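You operate a simulated robot arm through the tools that you are given. There is no shell and no other tool.

Carry out the task below with a simulated robot arm. There is one attempt and no reset: what you move stays moved.

## Task
Fit the white felt pad into the printer's empty side drawer, then clean the print head.
Fine: the pad sits down in the drawer, drawer shut before you press CLEAN once; the grey pad stays out.

Only the result counts: the job must be done as asked and must still hold three seconds after the hand-in. Knocking over, shifting, dropping, spilling or breaking anything else fails it.

## Robot
A 7-joint arm with a two-finger parallel gripper, fixed in place. Base frame: the origin is at the foot of the arm, x ahead of it, y to its left, z up. Readings come in mm, degrees, newtons and seconds.
Its first joint turns from -149.0 to 149.0 degrees. Payload 3.43 kg.
The tool frame sits at the grasp point between the pads (the TCP): z along the fingers, y along the line on which they close. The tips reach 30 mm beyond it. Largest opening 94 mm; finger width 28, thickness 10; the body of the gripper, 50 by 96 mm, starts 55 mm behind the TCP.
Orientation is that of the tool frame in the base frame, as a unit quaternion [w, x, y, z]. With the fingers straight down and closing along the base's y, the tool's x points along the base's -x, its y along +y and its z along -z.

## Interface
- The arm moves only by the tool nudge_tool. Its argument "plan" is a list of rows, each a list of 7 numbers: the turn, a rotation vector about the tool's x, y, z in degrees, then the shift along the tool's x, y, z in mm, then the opening, from 0 (shut) to 1 (fully open). In form: [[wx, wy, wz, dx, dy, dz, gripper], ...]. A call has 1 to 20 rows; each row shifts and turns the commanded pose from where the row before left it, along the tool's axes as they then stand. Each row takes 0.2 s and may step no farther than 50 mm and 8.6 degrees from the row before; otherwise, or with a gripper value out of range, the whole call is refused. Where a pose cannot be reached the arm comes as near as it can. A force on the tool above 40 N (or 10 N above the force at the start of the call, whichever is more), or a blocked arm, ends the call early, and 0.2 s more pass. The fingers move at their own pace (about 45 mm/s each) and stop on an object; they squeeze with about 26 N. The grip force told is the motor's: it shows also when the fingers shut on nothing. Time passes only in rows, and 0.2 s behind the last, so rows that do not move let the fingers close. It gives the time, the measured TCP pose, the force on the tool (base axes), the opening and the grip force at its end, in the units of the frame above (readings bear some noise), with the torque about the TCP (base axes, N m) and any sound that the robot's microphone picked up, and new pictures: "pictures" is both (left out), scene, wrist or none.
- Cameras (640 x 400 px; columns grow to the right, rows downward): "scene" is fixed at [48, -649.8, 1498]; the picture's right is [-0.70, -0.71, 0.00], its down [-0.58, 0.57, -0.58] and it looks along [0.42, -0.41, -0.81] (base axes); focal length 239 px, centre (320, 200). "wrist" rides on the gripper at [76, 14, -102] in the tool frame; the picture's right is [-0.18, 0.98, 0.00], its down [-0.75, -0.14, -0.64] and it looks along [-0.63, -0.12, 0.77] (tool axes); focal length 243 px, centre (320, 200). There is no depth. A picture from a camera that has moved, and an enlarged one, comes with that camera's place and axes in the base frame and with its lens.
- enlarge(camera, box): a new picture of the part [left, top, right, bottom] of that camera's present view, enlarged. The clock stands still meanwhile.
- job_done(): hands the job in; it is judged then, once.

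Nothing tells you positions but the pictures and the camera data. Unless the task says otherwise, let go and move clear before handing in.

The tools are called after ">>>" as name(argument=value, ...) on one line, values as JSON. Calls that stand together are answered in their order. nudge_tool: Moves the arm, as the interface text tells. Its arguments: {"type":"object","properties":{"plan":{"type":"array","items":{"type":"array","items":{"type":"number"}}},"pictures":{"type":"string","enum":["both","scene","wrist","none"]}},"required":["plan"]} The other tools are called the same way: enlarge (camera, box) takes an enlarged picture of a part of a camera's view; job_done () hands the job in.

At the start:

```text
clock: 0.0
position: [503.0, -850.1, 1199.3]
tool_rot: [0.0, 0.0, 1.0, 0.0]
ft_force: [0.0, 0.0, -0.5]
wrist_torque: [-0.01, 0.0, 0.0]
gripper_width: 93.9
grip_force: 0.1
```

scene: 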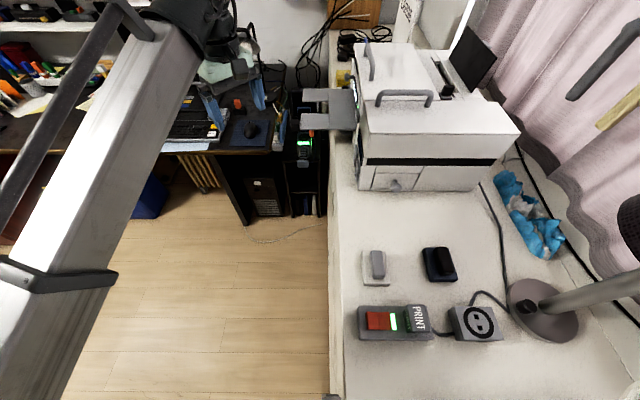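
wrist: 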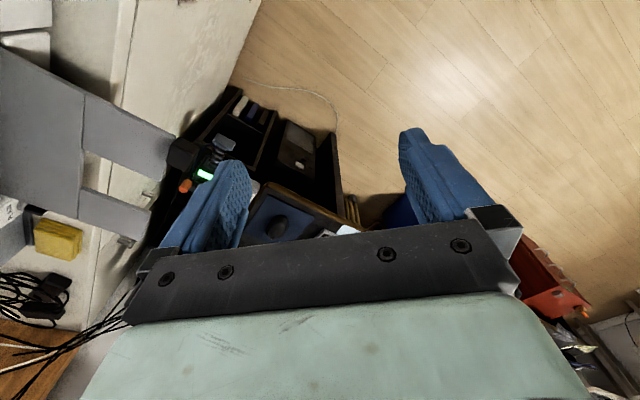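

I see a printer on a side table, a control box with a red button and a PRINT key, and two small pads (one white/grey, one dark). I'll enlarge the scene before moving.

>>> enlarge(camera="scene", box=[340, 230, 520, 350])

>>> enlarge(camera="scene", box=[320, 20, 540, 200])

>>> enlarge(camera="scene", box=[340, 140, 500, 240])

```text
3.33 times, centred on (430, 290) of scene
camera zoom: at [48.0, -649.8, 1498.0], right [-0.7, -0.71, 0.0], down [-0.58, 0.57, -0.58], along [0.42, -0.41, -0.81], focal length 798 px, centre (-47, -100)
```

zoom: 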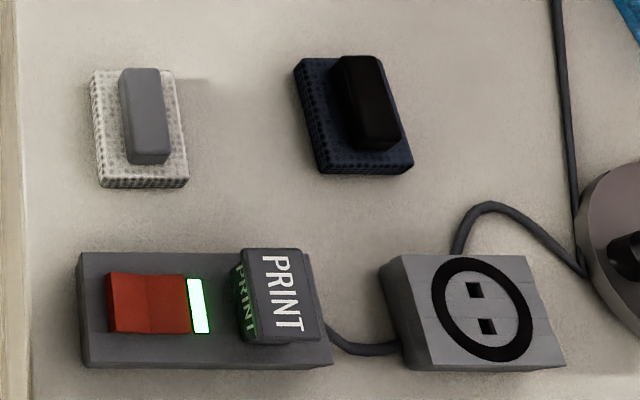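

```text
2.22 times, centred on (430, 110) of scene
camera zoom: at [48.0, -649.8, 1498.0], right [-0.7, -0.71, 0.0], down [-0.58, 0.57, -0.58], along [0.42, -0.41, -0.81], focal length 532 px, centre (76, 400)
```

zoom: 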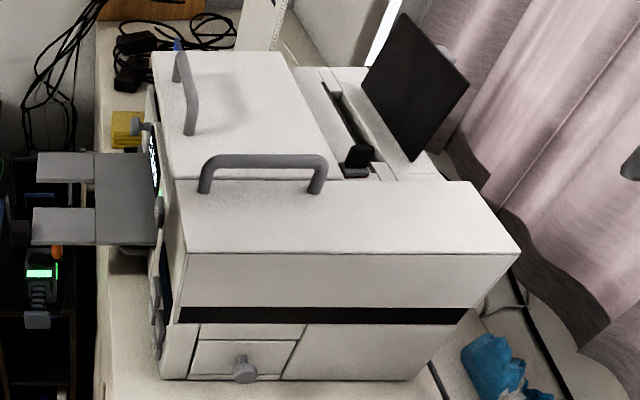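

```text
4.00 times, centred on (420, 190) of scene
camera zoom: at [48.0, -649.8, 1498.0], right [-0.7, -0.71, 0.0], down [-0.58, 0.57, -0.58], along [0.42, -0.41, -0.81], focal length 957 px, centre (-80, 240)
```

zoom: 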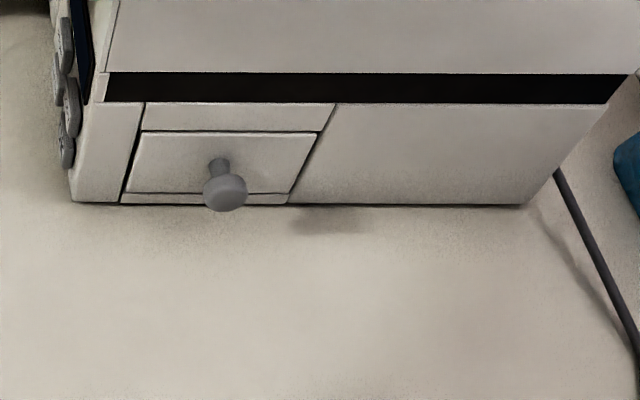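

The white pad with the grey grip lies at about (100, -877), the drawer with its knob is at about (200, -1080), and I take the table to be near z≈960. I'll raise the hand, carry it over the pads, and turn it 45° so the wrist camera looks at the drawer.

>>> nudge_tool(plan=[[0, 0, 0, 0, 0, -30, 1], [0, 0, 0, 0, 0, -40, 1], [0, 0, 0, 42, -2, 0, 1], [0, 0, 0, 42, -2, 0, 1], [0, 0, 0, 42, -2, 0, 1], [0, 0, 0, 42, -2, 0, 1], [0, 0, 0, 42, -2, 0, 1], [0, 0, 0, 42, -2, 0, 1], [0, 0, 0, 42, -2, 0, 1], [0, 0, 0, 42, -2, 0, 1], [0, 0, 0, 42, -2, 0, 1], [0, 0, 0, 42, -2, 0, 1], [0, 0, 7.5, 0, 0, 0, 1], [0, 0, 7.5, 0, 0, 0, 1], [0, 0, 7.5, 0, 0, 0, 1], [0, 0, 7.5, 0, 0, 0, 1], [0, 0, 7.5, 0, 0, 0, 1], [0, 0, 7.5, 0, 0, 0, 1]], pictures="both")

```text
clock: 3.8
position: [88.9, -888.5, 1229.3]
tool_rot: [0.003, 0.384, 0.923, -0.005]
ft_force: [0.3, -1.0, -0.6]
wrist_torque: [-0.03, 0.02, 0.0]
gripper_width: 94.0
grip_force: 0.0
out of reach, approached as far as the arm can: row 2, 3, 4, 5, 6, 7, 8, 11
camera wrist: at [46.1, -823.3, 1331.5], right [0.83, 0.56, -0.01], down [0.43, -0.63, 0.65], along [0.36, -0.54, -0.76], focal length 243 px, centre (320, 200)
```

scene: 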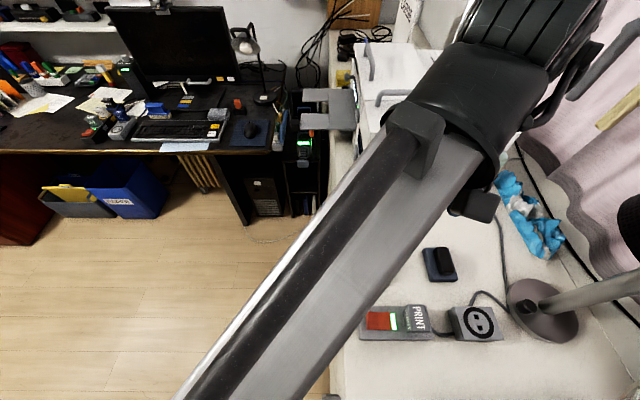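
wrist: 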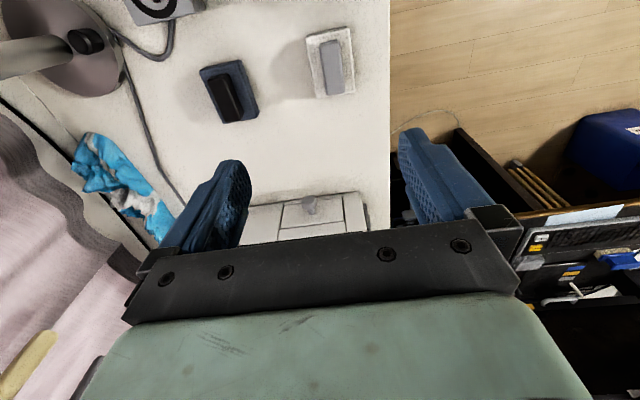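

The wrist view shows both pads, the drawer with its knob, and the control box, and triangulation puts the knob near (201, -1097, 976). I'll enlarge for finer positions.

>>> enlarge(camera="wrist", box=[230, 170, 390, 250])

>>> enlarge(camera="wrist", box=[180, 0, 380, 125])

```text
4.00 times, centred on (310, 210) of wrist
camera zoom: at [46.1, -823.3, 1331.5], right [0.83, 0.56, -0.01], down [0.43, -0.63, 0.65], along [0.36, -0.54, -0.76], focal length 970 px, centre (360, 160)
```

zoom: 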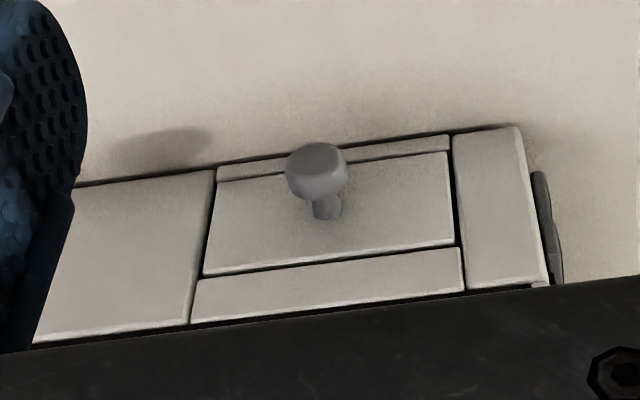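

```text
3.20 times, centred on (280, 62) of wrist
camera zoom: at [46.1, -823.3, 1331.5], right [0.83, 0.56, -0.01], down [0.43, -0.63, 0.65], along [0.36, -0.54, -0.76], focal length 776 px, centre (448, 640)
```

zoom: 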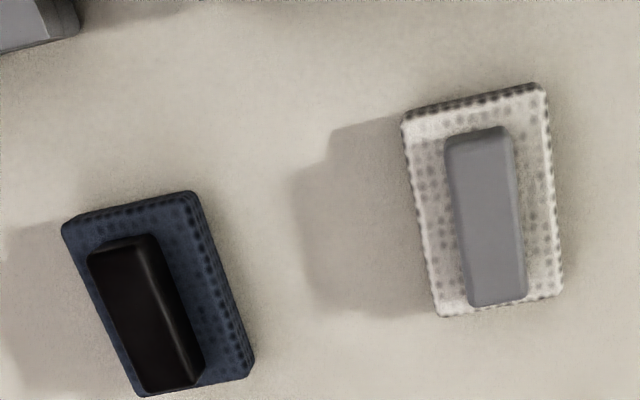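

The knob cap triangulates to about (188, -1068, 1009), about 24 mm out from the drawer face, which faces (-0.71, 0.70). That is too far to reach with the tool straight down, so I'll tilt the tool 45° toward the printer and come closer to look.

>>> nudge_tool(plan=[[0, -7.5, 0, 0, 0, 0, 1], [0, -7.5, 0, 0, 0, 0, 1], [0, -7.5, 0, 0, 0, 0, 1], [0, -7.5, 0, 0, 0, 0, 1], [0, -7.5, 0, 0, 0, 0, 1], [0, -7.5, 0, 0, 0, 0, 1], [0, 0, 0, 3, -10, 36, 1], [0, 0, 0, 3, -10, 36, 1], [0, 0, 0, 2, -10, 36, 1]], pictures="both")

```text
clock: 5.8
position: [117.7, -958.5, 1147.7]
tool_rot: [0.354, 0.354, 0.853, -0.147]
ft_force: [-0.6, -0.1, -1.1]
wrist_torque: [0.0, 0.01, -0.05]
gripper_width: 94.1
grip_force: 0.1
camera wrist: at [39.5, -859.2, 1166.8], right [0.79, 0.6, 0.13], down [-0.04, -0.15, 0.99], along [0.62, -0.78, -0.1], focal length 243 px, centre (320, 200)
```

scene: 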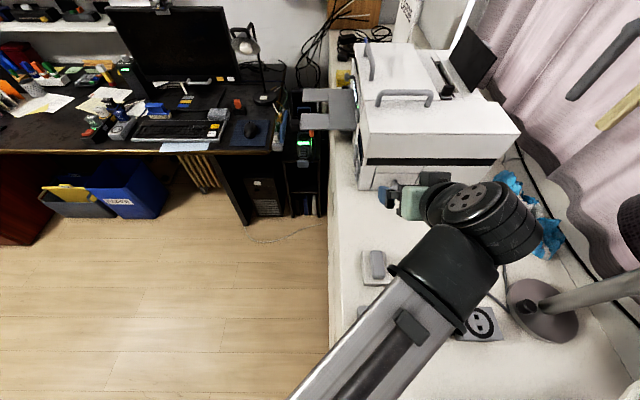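
wrist: 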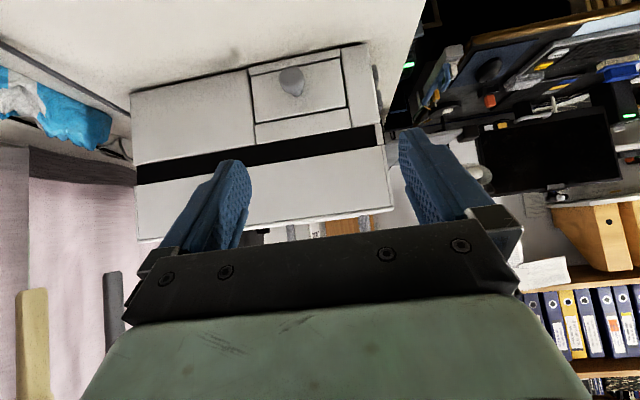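

The tilt works and the knob is visible in the upside-down wrist view. I'll enlarge to refine its position.

>>> enlarge(camera="wrist", box=[220, 30, 400, 142])

>>> enlarge(camera="scene", box=[340, 150, 500, 250])

```text
3.56 times, centred on (310, 86) of wrist
camera zoom: at [39.5, -859.2, 1166.8], right [0.79, 0.6, 0.13], down [-0.04, -0.15, 0.99], along [0.62, -0.78, -0.1], focal length 863 px, centre (356, 605)
```

zoom: 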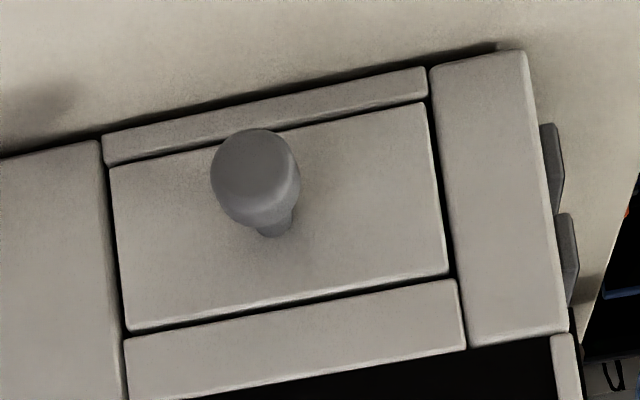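

```text
4.00 times, centred on (420, 200) of scene
camera zoom: at [48.0, -649.8, 1498.0], right [-0.7, -0.71, 0.0], down [-0.58, 0.57, -0.58], along [0.42, -0.41, -0.81], focal length 957 px, centre (-80, 200)
```

zoom: 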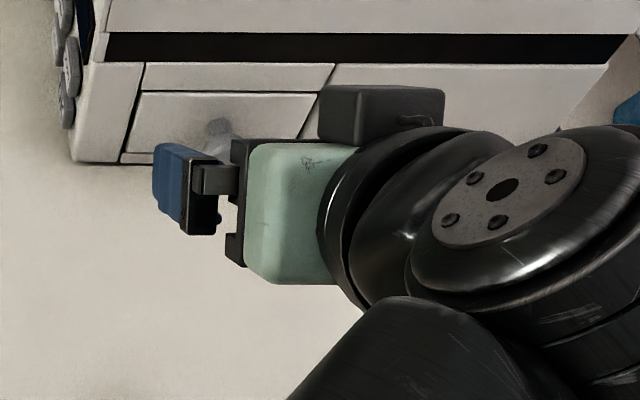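

I now place the knob cap at about (189, -1070, 1005) and the drawer face at z 974 to 1034, with the table near z≈961. Next I'll move to a pre-grasp pose 45 mm short of the knob and look again.

>>> nudge_tool(plan=[[0, 0, 0, 3.2, -9.4, 43.4, 1], [0, 0, 0, 3.2, -9.4, 43.4, 1], [0, 0, 0, 3.3, -9.5, 43.5, 1], [0, 0, 0, 0, 0, 0, 1]], pictures="both")

>>> enlarge(camera="wrist", box=[200, 40, 440, 190])

>>> enlarge(camera="scene", box=[350, 130, 470, 205])

```text
clock: 6.8
position: [159.2, -1039.5, 1051.7]
tool_rot: [0.354, 0.353, 0.854, -0.146]
ft_force: [0.1, -0.5, 0.3]
wrist_torque: [0.0, -0.01, 0.02]
gripper_width: 94.0
grip_force: 0.1
camera wrist: at [80.0, -940.0, 1070.2], right [0.79, 0.6, 0.13], down [-0.04, -0.16, 0.99], along [0.62, -0.78, -0.1], focal length 243 px, centre (320, 200)
```

scene: 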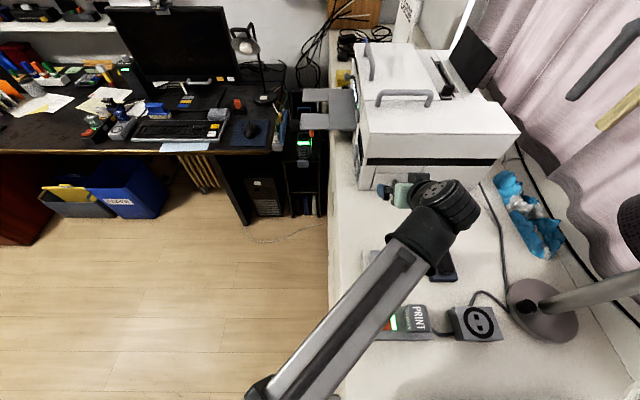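
wrist: 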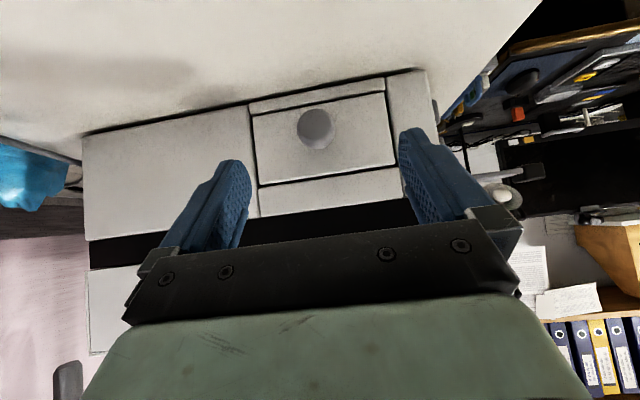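

```text
2.67 times, centred on (320, 115) of wrist
camera zoom: at [80.0, -940.0, 1070.2], right [0.79, 0.6, 0.13], down [-0.04, -0.16, 0.99], along [0.62, -0.78, -0.1], focal length 647 px, centre (320, 427)
```

zoom: 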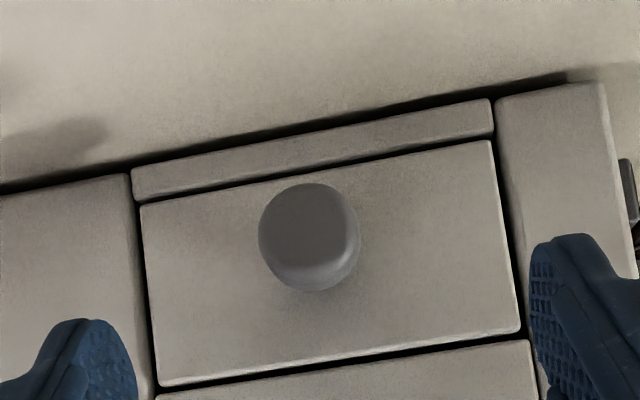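

```text
5.33 times, centred on (410, 168) of scene
camera zoom: at [48.0, -649.8, 1498.0], right [-0.7, -0.71, 0.0], down [-0.58, 0.57, -0.58], along [0.42, -0.41, -0.81], focal length 1276 px, centre (-160, 373)
```

zoom: 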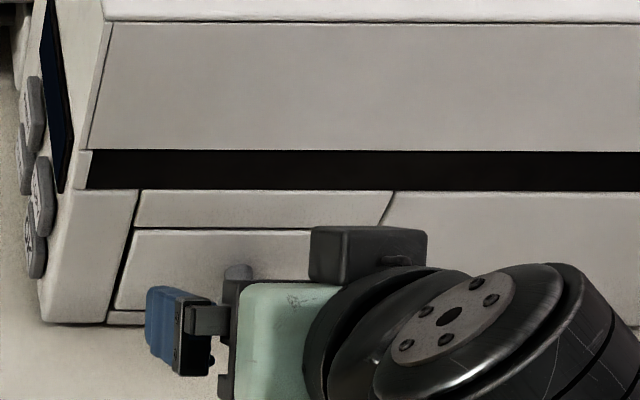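

The knob is centred between the fingers at about (189, -1071, 1003). I'll move in with about 6 mm of clearance from the face and close on the cap.

>>> nudge_tool(plan=[[0, 0, 0, 2.2, -0.4, 15, 1], [0, 0, 0, 2.2, -0.4, 15, 1], [0, 0, 0, 2.3, -0.3, 15.3, 1], [0, 0, 0, 0, 0, 0, 1], [0, 0, 0, 0, 0, 0, 0.1], [0, 0, 0, 0, 0, 0, 0.1], [0, 0, 0, 0, 0, 0, 0.1], [0, 0, 0, 0, 0, 0, 0.1], [0, 0, 0, 0, 0, 0, 0.1], [0, 0, 0, 0, 0, 0, 0.1]], pictures="both")

>>> enlarge(camera="wrist", box=[200, 40, 440, 190])

```text
clock: 9.0
position: [176.0, -1059.5, 1014.3]
tool_rot: [0.353, 0.354, 0.854, -0.147]
ft_force: [-11.0, -11.2, 0.7]
wrist_torque: [-0.16, 0.18, -0.4]
gripper_width: 26.8
grip_force: 45.2
camera wrist: at [97.2, -960.0, 1032.9], right [0.79, 0.6, 0.13], down [-0.04, -0.15, 0.99], along [0.61, -0.78, -0.1], focal length 243 px, centre (320, 200)
```

scene: 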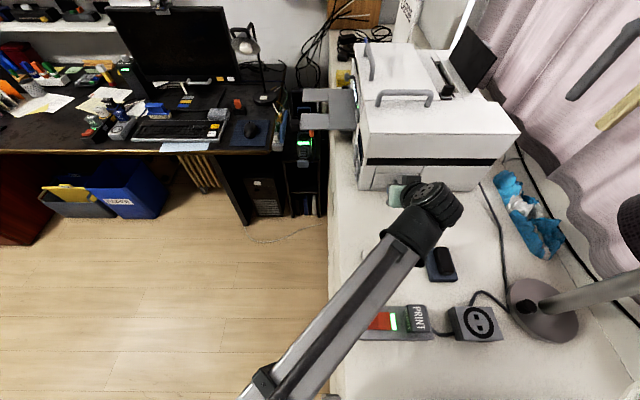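
wrist: 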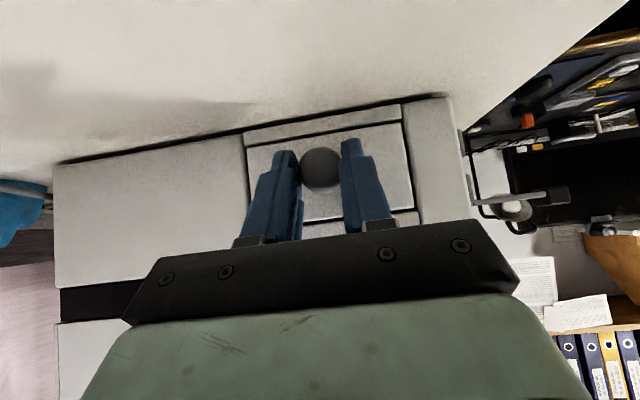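

```text
2.67 times, centred on (320, 115) of wrist
camera zoom: at [97.2, -960.0, 1032.9], right [0.79, 0.6, 0.13], down [-0.04, -0.15, 0.99], along [0.61, -0.78, -0.1], focal length 647 px, centre (320, 427)
```

zoom: 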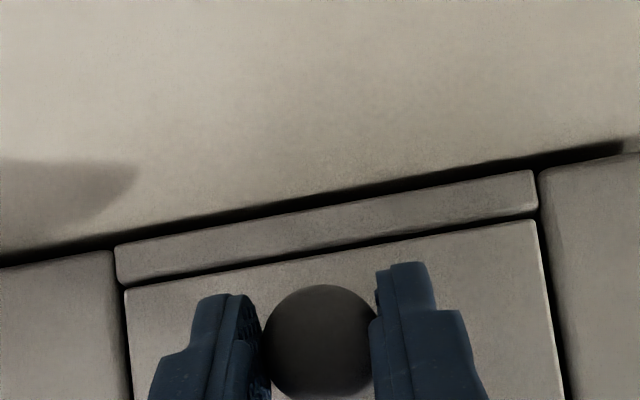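

The knob is gripped at 26.8 mm wide, with a slight side load. I'll shift 1 mm to relax it and pull the drawer straight out along (-0.71, 0.70).

>>> nudge_tool(plan=[[0, 0, 0, 0, -1.2, 0, 0.1], [0, 0, 0, 4, 0, -4, 0.1], [0, 0, 0, 7, 0, -7, 0.1], [0, 0, 0, 7, 0, -7, 0.1], [0, 0, 0, 7, 0, -7, 0.1], [0, 0, 0, 7, 0, -7, 0.1]], pictures="both")

>>> enlarge(camera="wrist", box=[180, 60, 460, 235])

>>> enlarge(camera="scene", box=[340, 150, 460, 225])

```text
clock: 10.4
position: [143.5, -1027.3, 1013.9]
tool_rot: [0.354, 0.354, 0.853, -0.147]
ft_force: [-10.1, -9.9, 2.1]
wrist_torque: [-0.12, 0.22, -0.37]
gripper_width: 27.1
grip_force: 45.1
camera wrist: at [64.9, -928.2, 1032.9], right [0.79, 0.6, 0.13], down [-0.04, -0.16, 0.99], along [0.62, -0.78, -0.1], focal length 243 px, centre (320, 200)
```

scene: 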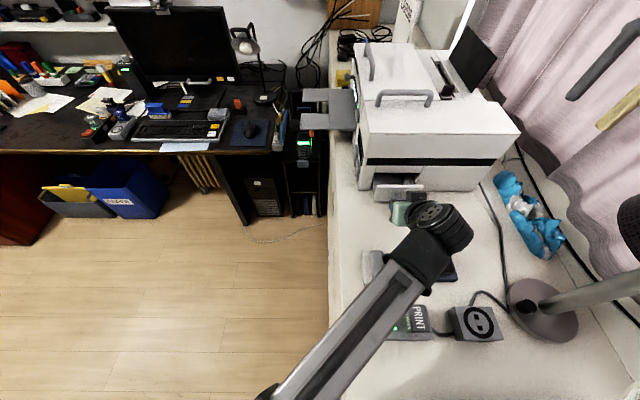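
wrist: 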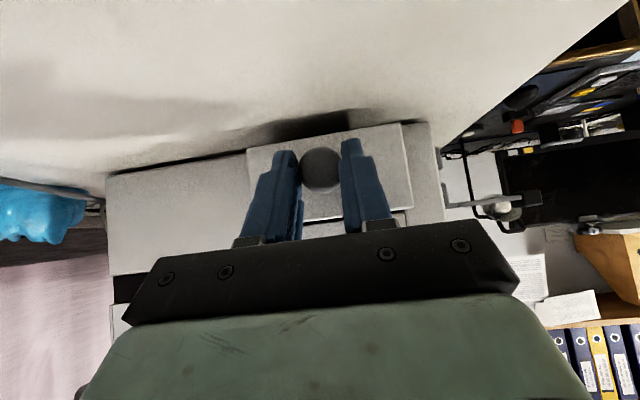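

```text
2.29 times, centred on (320, 148) of wrist
camera zoom: at [64.9, -928.2, 1032.9], right [0.79, 0.6, 0.13], down [-0.04, -0.16, 0.99], along [0.62, -0.78, -0.1], focal length 555 px, centre (320, 320)
```

zoom: 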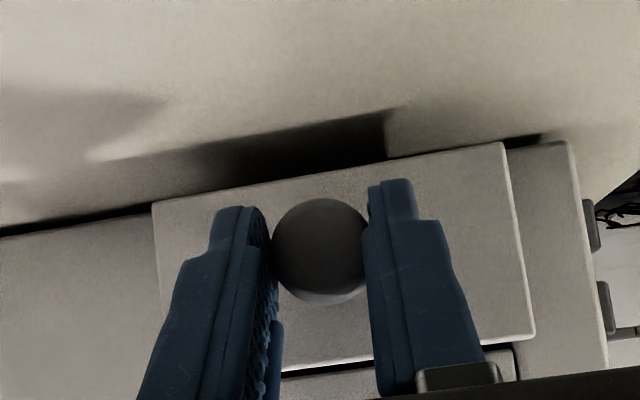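

```text
5.33 times, centred on (400, 188) of scene
camera zoom: at [48.0, -649.8, 1498.0], right [-0.7, -0.71, 0.0], down [-0.58, 0.57, -0.58], along [0.42, -0.41, -0.81], focal length 1276 px, centre (-107, 267)
```

zoom: 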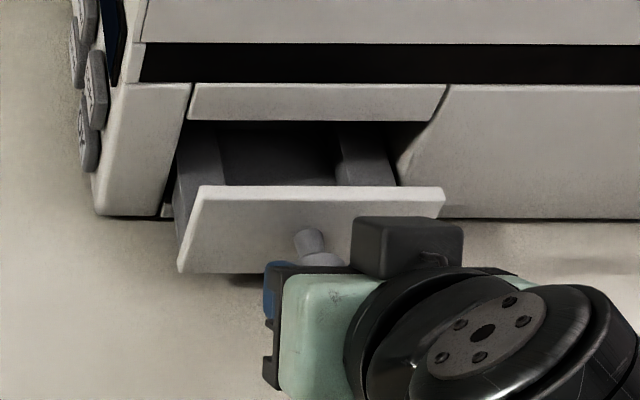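

The drawer slid out by about 45 mm, and inside I see thick side walls and a narrow empty compartment. I'll keep pulling in steps.

>>> nudge_tool(plan=[[0, 0, 0, 7, -0.5, -7, 0.1], [0, 0, 0, 7, -0.5, -7, 0.1], [0, 0, 0, 7, 0, -7, 0.1], [0, 0, 0, 7, 0, -7, 0.1]], pictures="scene")

>>> enlarge(camera="scene", box=[340, 150, 460, 225])

```text
clock: 11.4
position: [114.9, -998.6, 1013.0]
tool_rot: [0.354, 0.353, 0.854, -0.146]
ft_force: [-5.4, -5.6, 9.8]
wrist_torque: [-0.34, -0.23, -0.26]
gripper_width: 26.9
grip_force: 44.7
```

scene: 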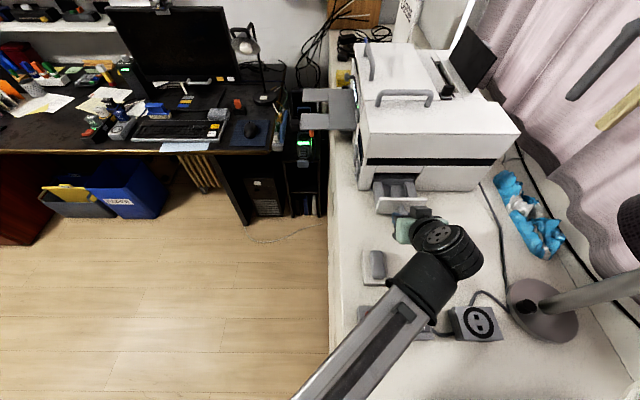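

```text
5.33 times, centred on (400, 188) of scene
camera zoom: at [48.0, -649.8, 1498.0], right [-0.7, -0.71, 0.0], down [-0.58, 0.57, -0.58], along [0.42, -0.41, -0.81], focal length 1276 px, centre (-107, 267)
```

zoom: 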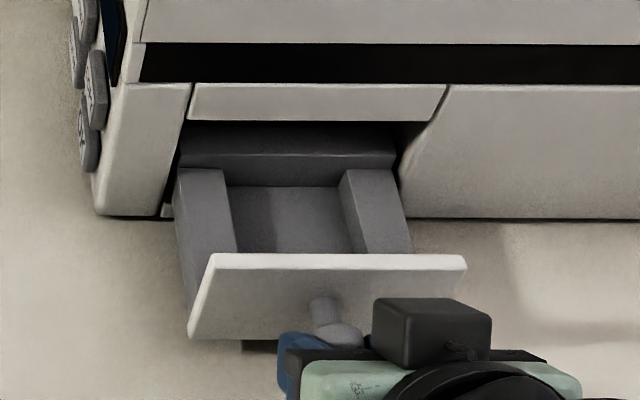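

The drawer is now about 86 mm out, and the whole recess between the walls looks exposed. I'll zoom in to judge its size.

>>> enlarge(camera="scene", box=[368, 165, 432, 205])

>>> enlarge(camera="scene", box=[350, 235, 430, 295])

```text
10.00 times, centred on (400, 185) of scene
camera zoom: at [48.0, -649.8, 1498.0], right [-0.7, -0.71, 0.0], down [-0.58, 0.57, -0.58], along [0.42, -0.41, -0.81], focal length 2393 px, centre (-480, 350)
```

zoom: 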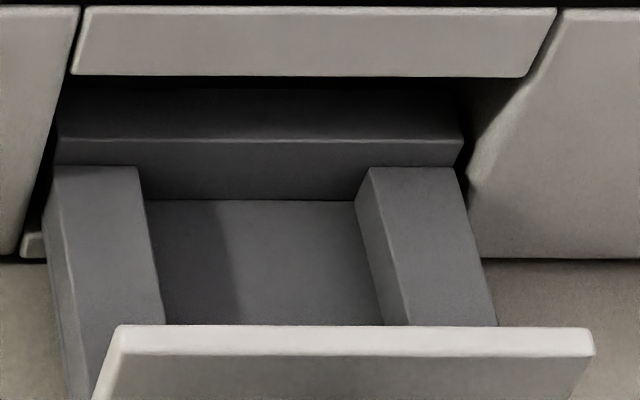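

```text
6.67 times, centred on (390, 265) of scene
camera zoom: at [48.0, -649.8, 1498.0], right [-0.7, -0.71, 0.0], down [-0.58, 0.57, -0.58], along [0.42, -0.41, -0.81], focal length 1595 px, centre (-147, -233)
```

zoom: 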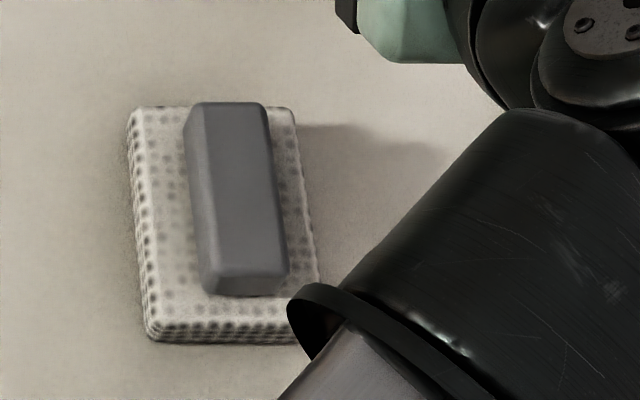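

The recess looks about 59 mm wide against a pad of about 56 mm, so placement has to be accurate. I'll release the knob, back off along the tool axis, rise and un-tilt to look into the drawer from above.

>>> nudge_tool(plan=[[0, 0, 0, 0, 0, 0, 0.7], [0, 0, 0, 0, 0, 0, 0.7], [0, 0, 0, 0, 0, 0, 0.7], [0, 0, 0, 0, 0, 0, 0.7], [0, 0, 0, 0, 0, -25, 0.7], [0, 0, 0, 0, 0, -40, 0.7], [0, 0, 0, -28, 0, -28, 0.7], [0, 0, 0, -28, 0, -28, 0.7], [0, 0, 0, -20, 0, -20, 0.7], [0, 7.5, 0, 0, 0, 0, 0.7], [0, 7.5, 0, 0, 0, 0, 0.7], [0, 7.5, 0, 0, 0, 0, 0.7], [0, 7.5, 0, 0, 0, 0, 0.7]], pictures="both")

>>> enlarge(camera="wrist", box=[200, 40, 440, 190])

>>> enlarge(camera="scene", box=[350, 160, 430, 210])

```text
clock: 14.2
position: [82.4, -967.2, 1168.1]
tool_rot: [0.119, 0.379, 0.916, -0.049]
ft_force: [-0.4, 0.7, -0.3]
wrist_torque: [0.05, 0.0, 0.01]
gripper_width: 65.8
grip_force: 0.1
camera wrist: at [22.9, -887.4, 1247.8], right [0.82, 0.57, 0.05], down [0.3, -0.5, 0.81], along [0.49, -0.65, -0.58], focal length 243 px, centre (320, 200)
```

scene: 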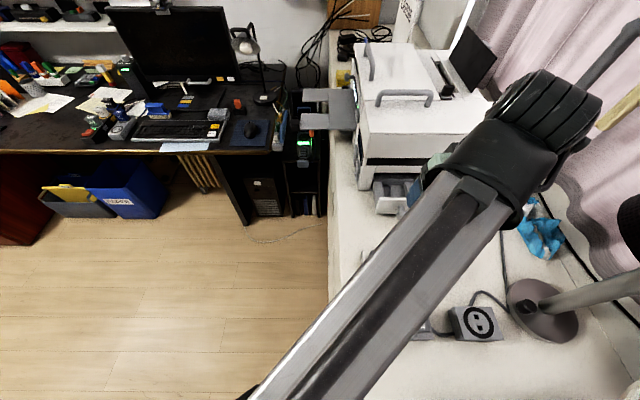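
wrist: 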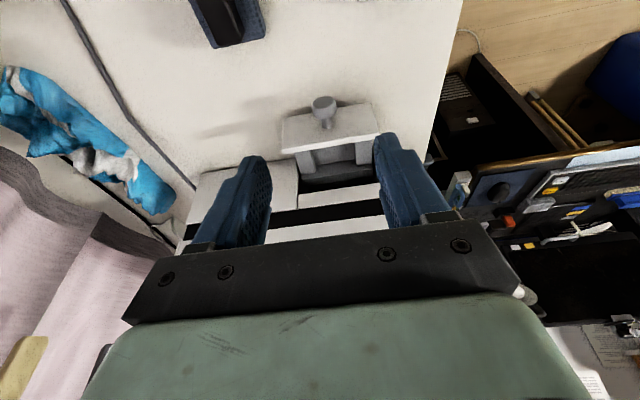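

```text
2.67 times, centred on (320, 115) of wrist
camera zoom: at [22.9, -887.4, 1247.8], right [0.82, 0.57, 0.05], down [0.3, -0.5, 0.81], along [0.49, -0.65, -0.58], focal length 647 px, centre (320, 427)
```

zoom: 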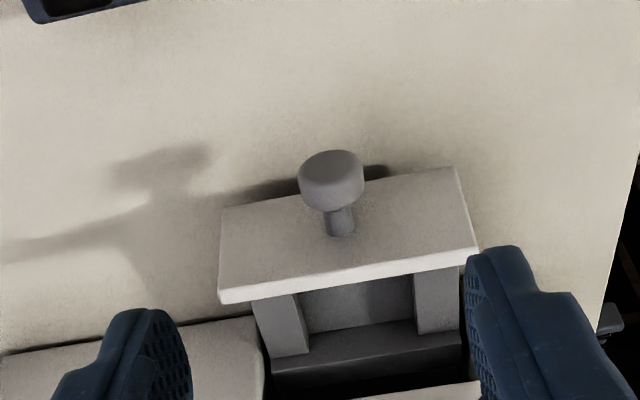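

```text
8.00 times, centred on (390, 185) of scene
camera zoom: at [48.0, -649.8, 1498.0], right [-0.7, -0.71, 0.0], down [-0.58, 0.57, -0.58], along [0.42, -0.41, -0.81], focal length 1914 px, centre (-240, 320)
```

zoom: 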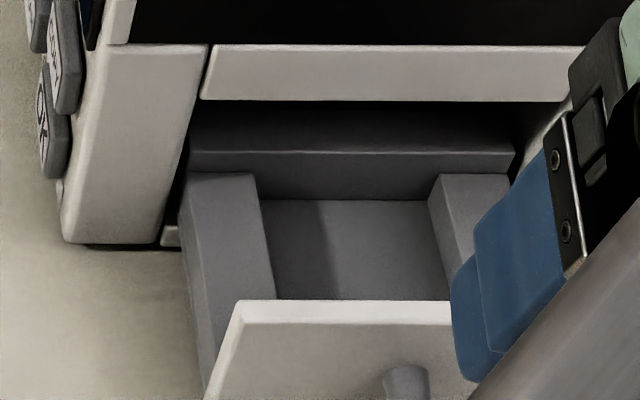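

The open drawer's panel, side walls and back wall are visible from here. I'll zoom closer for accurate corner readings.

>>> enlarge(camera="wrist", box=[276, 90, 388, 190])

>>> enlarge(camera="wrist", box=[290, 130, 390, 193])

```text
4.00 times, centred on (332, 140) of wrist
camera zoom: at [22.9, -887.4, 1247.8], right [0.82, 0.57, 0.05], down [0.3, -0.5, 0.81], along [0.49, -0.65, -0.58], focal length 970 px, centre (272, 440)
```

zoom: 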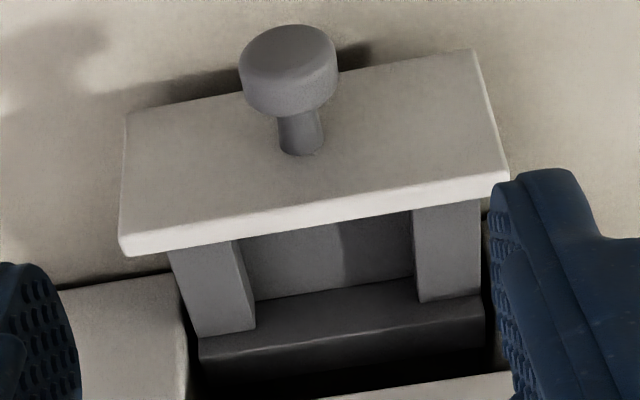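

```text
6.35 times, centred on (340, 162) of wrist
camera zoom: at [22.9, -887.4, 1247.8], right [0.82, 0.57, 0.05], down [0.3, -0.5, 0.81], along [0.49, -0.65, -0.58], focal length 1540 px, centre (193, 444)
```

zoom: 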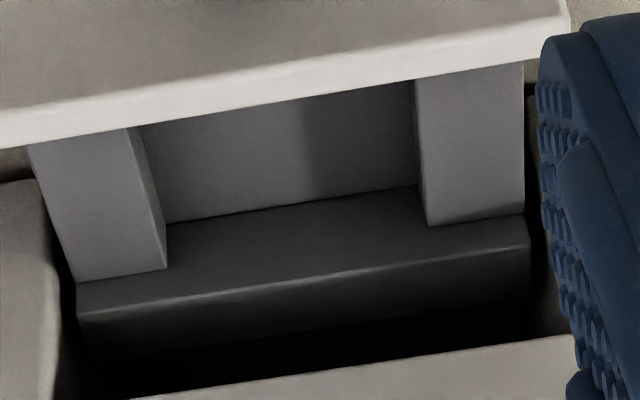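

The drawer recess measures about 65 mm wide and 94 mm long, with its floor at z≈972, and it lines up with my tool yaw. Next I'll move over the white pad for a close view.

>>> nudge_tool(plan=[[0, 0, 0, 25.75, 19.15, 5.6, 0.7], [0, 0, 0, 25.75, 19.15, 5.6, 0.7], [0, 0, 0, 25.75, 19.15, 5.6, 0.7], [0, 0, 0, 25.75, 19.15, 5.6, 0.7], [0, 0, 0, 0, 0, 0, 0.7]], pictures="both")

>>> enlarge(camera="wrist", box=[240, 40, 400, 140])

>>> enlarge(camera="scene", box=[350, 160, 430, 210])

```text
clock: 15.4
position: [70.8, -847.8, 1120.5]
tool_rot: [0.121, 0.379, 0.916, -0.05]
ft_force: [0.5, 0.1, -1.0]
wrist_torque: [0.02, -0.01, -0.02]
gripper_width: 65.8
grip_force: 0.0
camera wrist: at [11.2, -767.9, 1199.2], right [0.82, 0.57, 0.05], down [0.3, -0.5, 0.82], along [0.49, -0.65, -0.58], focal length 243 px, centre (320, 200)
```

scene: 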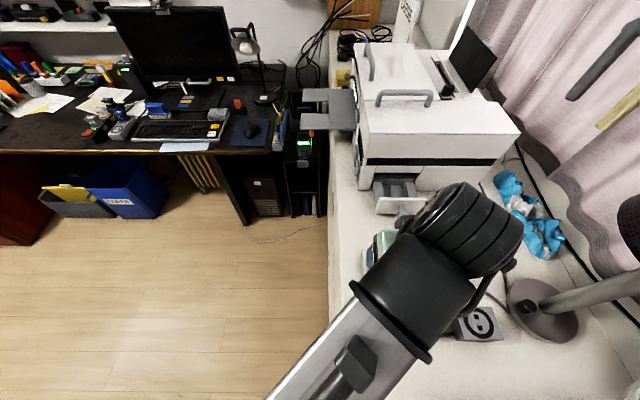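
wrist: 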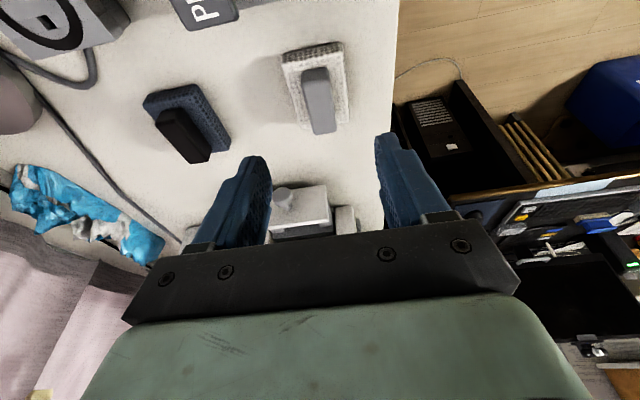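

```text
4.00 times, centred on (320, 90) of wrist
camera zoom: at [11.2, -767.9, 1199.2], right [0.82, 0.57, 0.05], down [0.3, -0.5, 0.82], along [0.49, -0.65, -0.58], focal length 970 px, centre (320, 640)
```

zoom: 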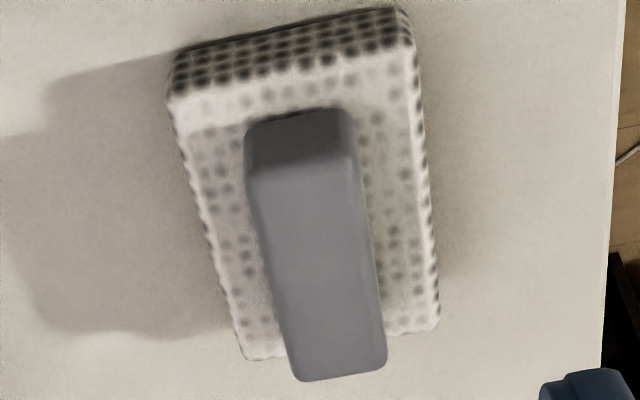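

```text
8.00 times, centred on (390, 185) of scene
camera zoom: at [48.0, -649.8, 1498.0], right [-0.7, -0.71, 0.0], down [-0.58, 0.57, -0.58], along [0.42, -0.41, -0.81], focal length 1914 px, centre (-240, 320)
```

zoom: 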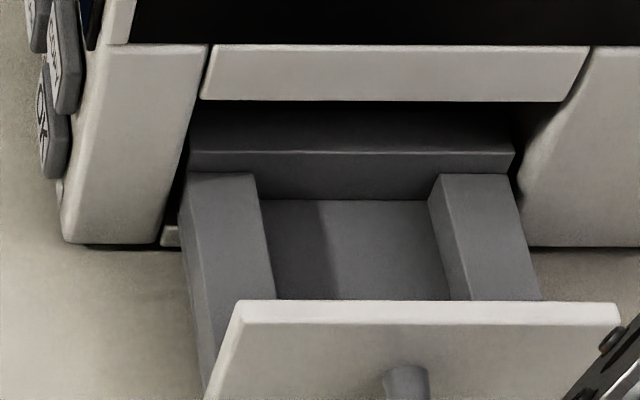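

The pad is aligned with my tool yaw: its centre is near (98, -873), the handle is about 23 mm wide with its top at z≈996, and the pad top is at z≈973. I'll tilt back to 45° and drop to a pre-grasp pose behind the handle.

>>> nudge_tool(plan=[[0, -7.5, 0, 0, 0, 0, 1], [0, -7.5, 0, 0, 0, 0, 1], [0, -7.5, 0, 0, 0, 0, 1], [0, -7.2, 0, 0, 0, 0, 1], [0, 0, 0, 17.2, 0, 17.2, 1], [0, 0, 0, 17.2, 0, 17.2, 1], [0, 0, 0, 17.2, 0, 17.2, 1], [0, 0, 0, 0, 0, 0, 1]], pictures="both")

>>> enlarge(camera="wrist", box=[200, 40, 440, 190])

```text
clock: 17.2
position: [70.2, -846.9, 1046.4]
tool_rot: [0.352, 0.354, 0.854, -0.145]
ft_force: [-0.1, -0.6, 0.6]
wrist_torque: [-0.03, 0.06, 0.02]
gripper_width: 93.9
grip_force: 0.1
camera wrist: at [-8.4, -748.5, 1066.0], right [0.79, 0.6, 0.13], down [-0.04, -0.16, 0.99], along [0.61, -0.78, -0.1], focal length 243 px, centre (320, 200)
```

scene: 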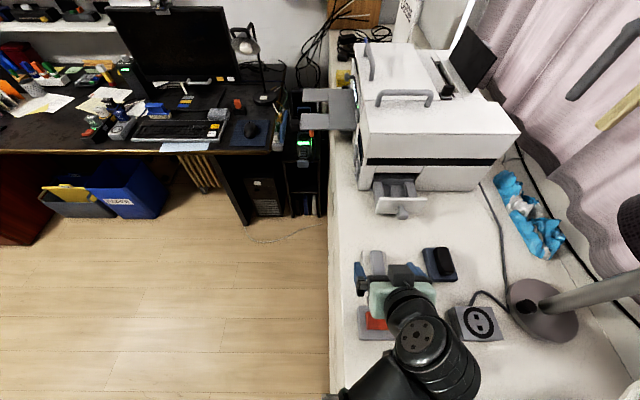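
wrist: 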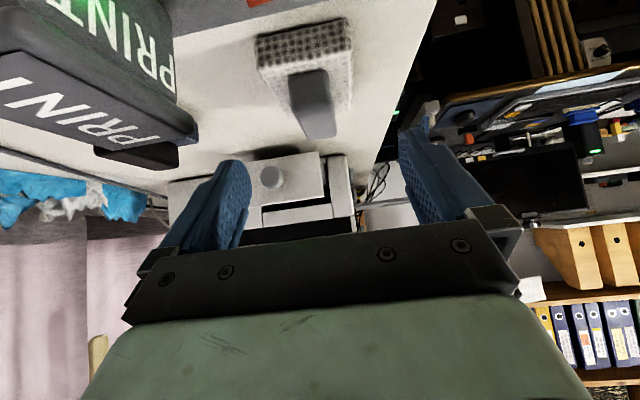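

```text
2.67 times, centred on (320, 115) of wrist
camera zoom: at [-8.4, -748.5, 1066.0], right [0.79, 0.6, 0.13], down [-0.04, -0.16, 0.99], along [0.61, -0.78, -0.1], focal length 647 px, centre (320, 427)
```

zoom: 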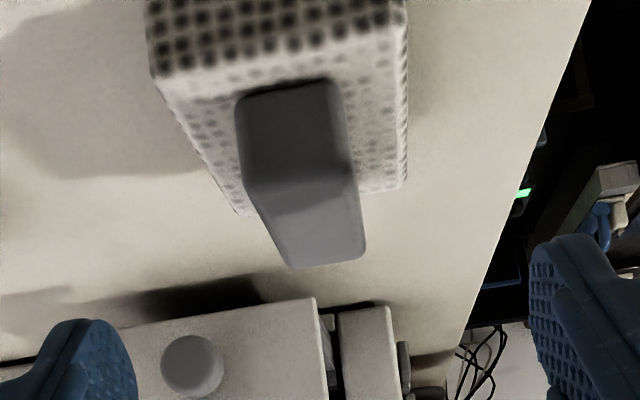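

The handle spans v about 23 mm with its top at z≈997, and the pad top is at z≈974. I'll descend along the tool axis so the fingertips stop just above the pad top, straddling the handle.

>>> nudge_tool(plan=[[0, 0, 0, 0.2, 0, 13.3, 1], [0, 0, 0, 0.2, 0, 13.3, 1], [0, 0, 0, 0.2, 0, 13.3, 1], [0, 0, 0, 0.2, 0, 13.3, 1], [0, 0, 0, 0, 0, 0, 1], [0, 0, 0, 0, 0, 0, 0.55], [0, 0, 0, 0, 0, 0, 0.55], [0, 0, 0, 0, 0, 0, 0.55]], pictures="both")

>>> enlarge(camera="wrist", box=[200, 60, 440, 210])

>>> enlarge(camera="scene", box=[340, 230, 500, 330])

```text
clock: 19.0
position: [95.5, -873.7, 1008.0]
tool_rot: [0.351, 0.354, 0.855, -0.145]
ft_force: [0.4, 0.0, -0.6]
wrist_torque: [0.03, -0.02, -0.03]
gripper_width: 51.7
grip_force: 0.0
camera wrist: at [17.0, -773.9, 1028.1], right [0.79, 0.6, 0.13], down [-0.04, -0.16, 0.99], along [0.61, -0.78, -0.1], focal length 243 px, centre (320, 200)
```

scene: 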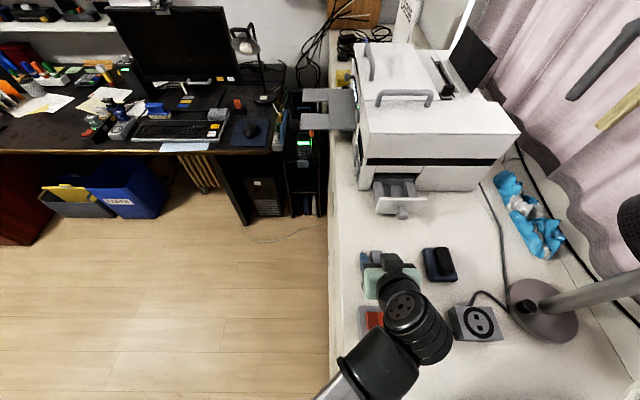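
wrist: 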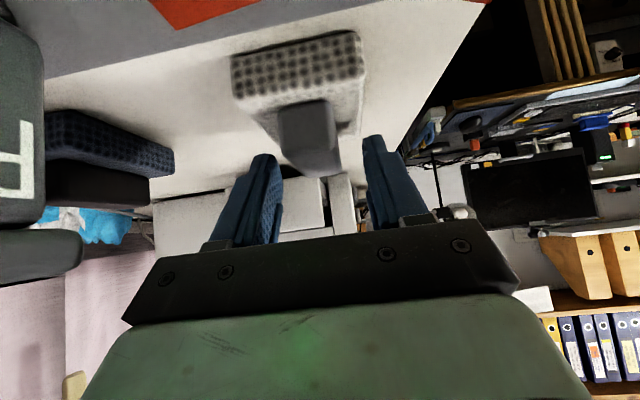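

```text
2.67 times, centred on (320, 135) of wrist
camera zoom: at [17.0, -773.9, 1028.1], right [0.79, 0.6, 0.13], down [-0.04, -0.16, 0.99], along [0.61, -0.78, -0.1], focal length 647 px, centre (320, 373)
```

zoom: 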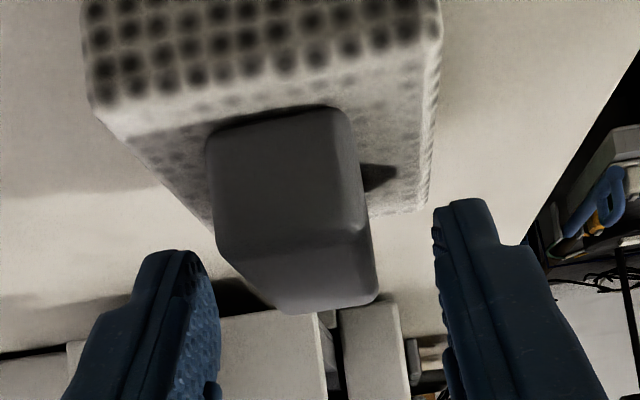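

```text
4.00 times, centred on (420, 280) of scene
camera zoom: at [48.0, -649.8, 1498.0], right [-0.7, -0.71, 0.0], down [-0.58, 0.57, -0.58], along [0.42, -0.41, -0.81], focal length 957 px, centre (-80, -120)
```

zoom: 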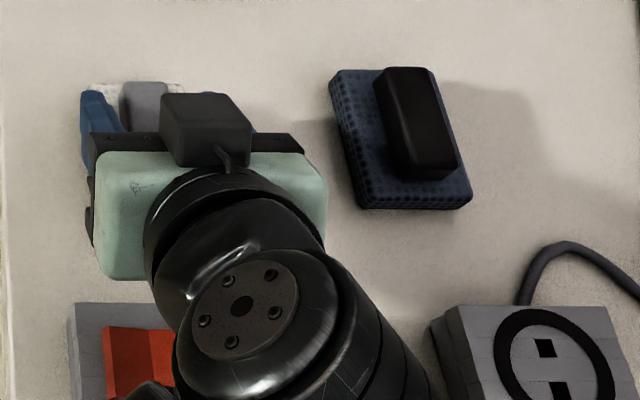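

The fingers straddle the handle with their tips just above the pad. I'll lower 2 mm, close on the handle and lift slightly to check the grip.

>>> nudge_tool(plan=[[0, 0, 0, 1.4, 0, 1.4, 0.55], [0, 0, 0, 0, 0, 0, 0.0], [0, 0, 0, 0, 0, 0, 0.0], [0, 0, 0, 0, 0, 0, 0.0], [0, 0, 0, 0, 0, 0, 0.0], [0, 0, 0, 0, 0, 0, 0.0]], pictures="wrist")

>>> enlarge(camera="wrist", box=[200, 60, 440, 210])

```text
clock: 20.4
position: [94.6, -873.5, 1006.5]
tool_rot: [0.351, 0.354, 0.855, -0.146]
ft_force: [0.1, -0.2, 0.0]
wrist_torque: [0.0, -0.04, 0.0]
gripper_width: 28.8
grip_force: 25.9
camera wrist: at [16.7, -774.0, 1025.8], right [0.79, 0.6, 0.13], down [-0.04, -0.16, 0.99], along [0.61, -0.78, -0.1], focal length 243 px, centre (320, 200)
```

wrist: 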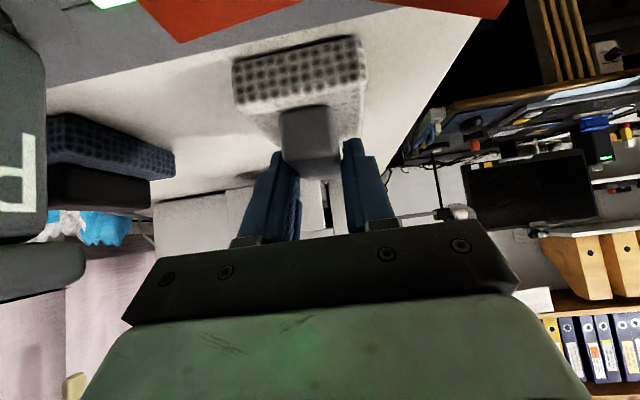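

```text
2.67 times, centred on (320, 135) of wrist
camera zoom: at [16.7, -774.0, 1025.8], right [0.79, 0.6, 0.13], down [-0.04, -0.16, 0.99], along [0.61, -0.78, -0.1], focal length 647 px, centre (320, 373)
```

zoom: 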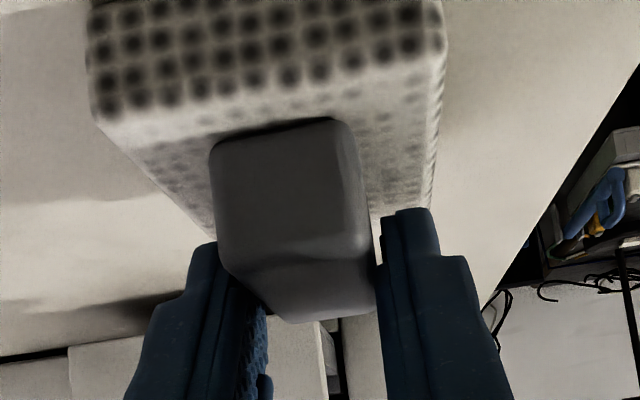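

The fingers stopped on the handle at 28.8 mm. I'll lift a little and check that the pad comes up level.

>>> nudge_tool(plan=[[0, 0, 0, -3.5, 0, -3.5, 0.0], [0, 0, 0, -7, 0, -7, 0.0], [0, 0, 0, -10.6, 0, -10.6, 0.0], [0, 0, 0, 0, 0, 0, 0.0]], pictures="both")

>>> enlarge(camera="wrist", box=[200, 60, 440, 210])

>>> enlarge(camera="scene", box=[340, 230, 500, 330])

```text
clock: 21.4
position: [97.2, -874.6, 1035.2]
tool_rot: [0.351, 0.355, 0.854, -0.146]
ft_force: [0.3, 1.0, -0.5]
wrist_torque: [-0.03, 0.03, 0.02]
gripper_width: 0.1
grip_force: 26.1
camera wrist: at [18.1, -775.3, 1055.6], right [0.79, 0.6, 0.13], down [-0.04, -0.16, 0.99], along [0.61, -0.78, -0.1], focal length 243 px, centre (320, 200)
```

scene: 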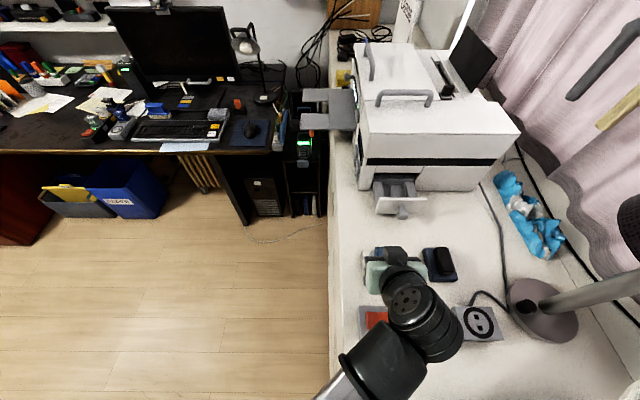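
wrist: 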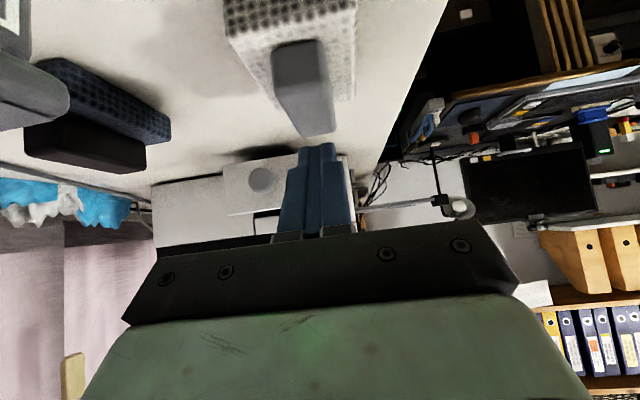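

```text
2.67 times, centred on (320, 135) of wrist
camera zoom: at [18.1, -775.3, 1055.6], right [0.79, 0.6, 0.13], down [-0.04, -0.16, 0.99], along [0.61, -0.78, -0.1], focal length 647 px, centre (320, 373)
```

zoom: 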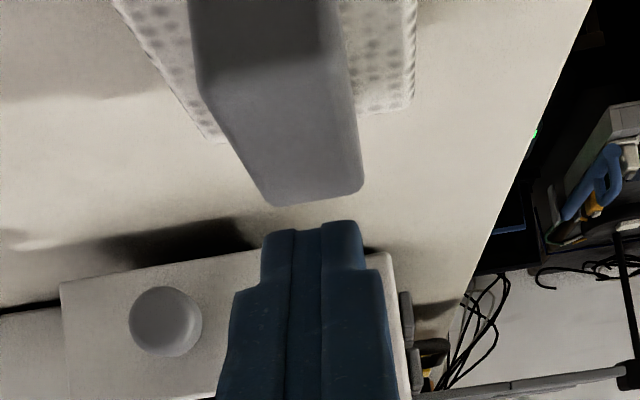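

```text
4.00 times, centred on (420, 280) of scene
camera zoom: at [48.0, -649.8, 1498.0], right [-0.7, -0.71, 0.0], down [-0.58, 0.57, -0.58], along [0.42, -0.41, -0.81], focal length 957 px, centre (-80, -120)
```

zoom: 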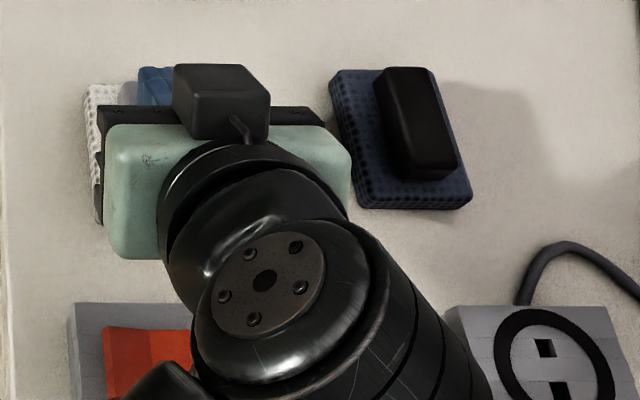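

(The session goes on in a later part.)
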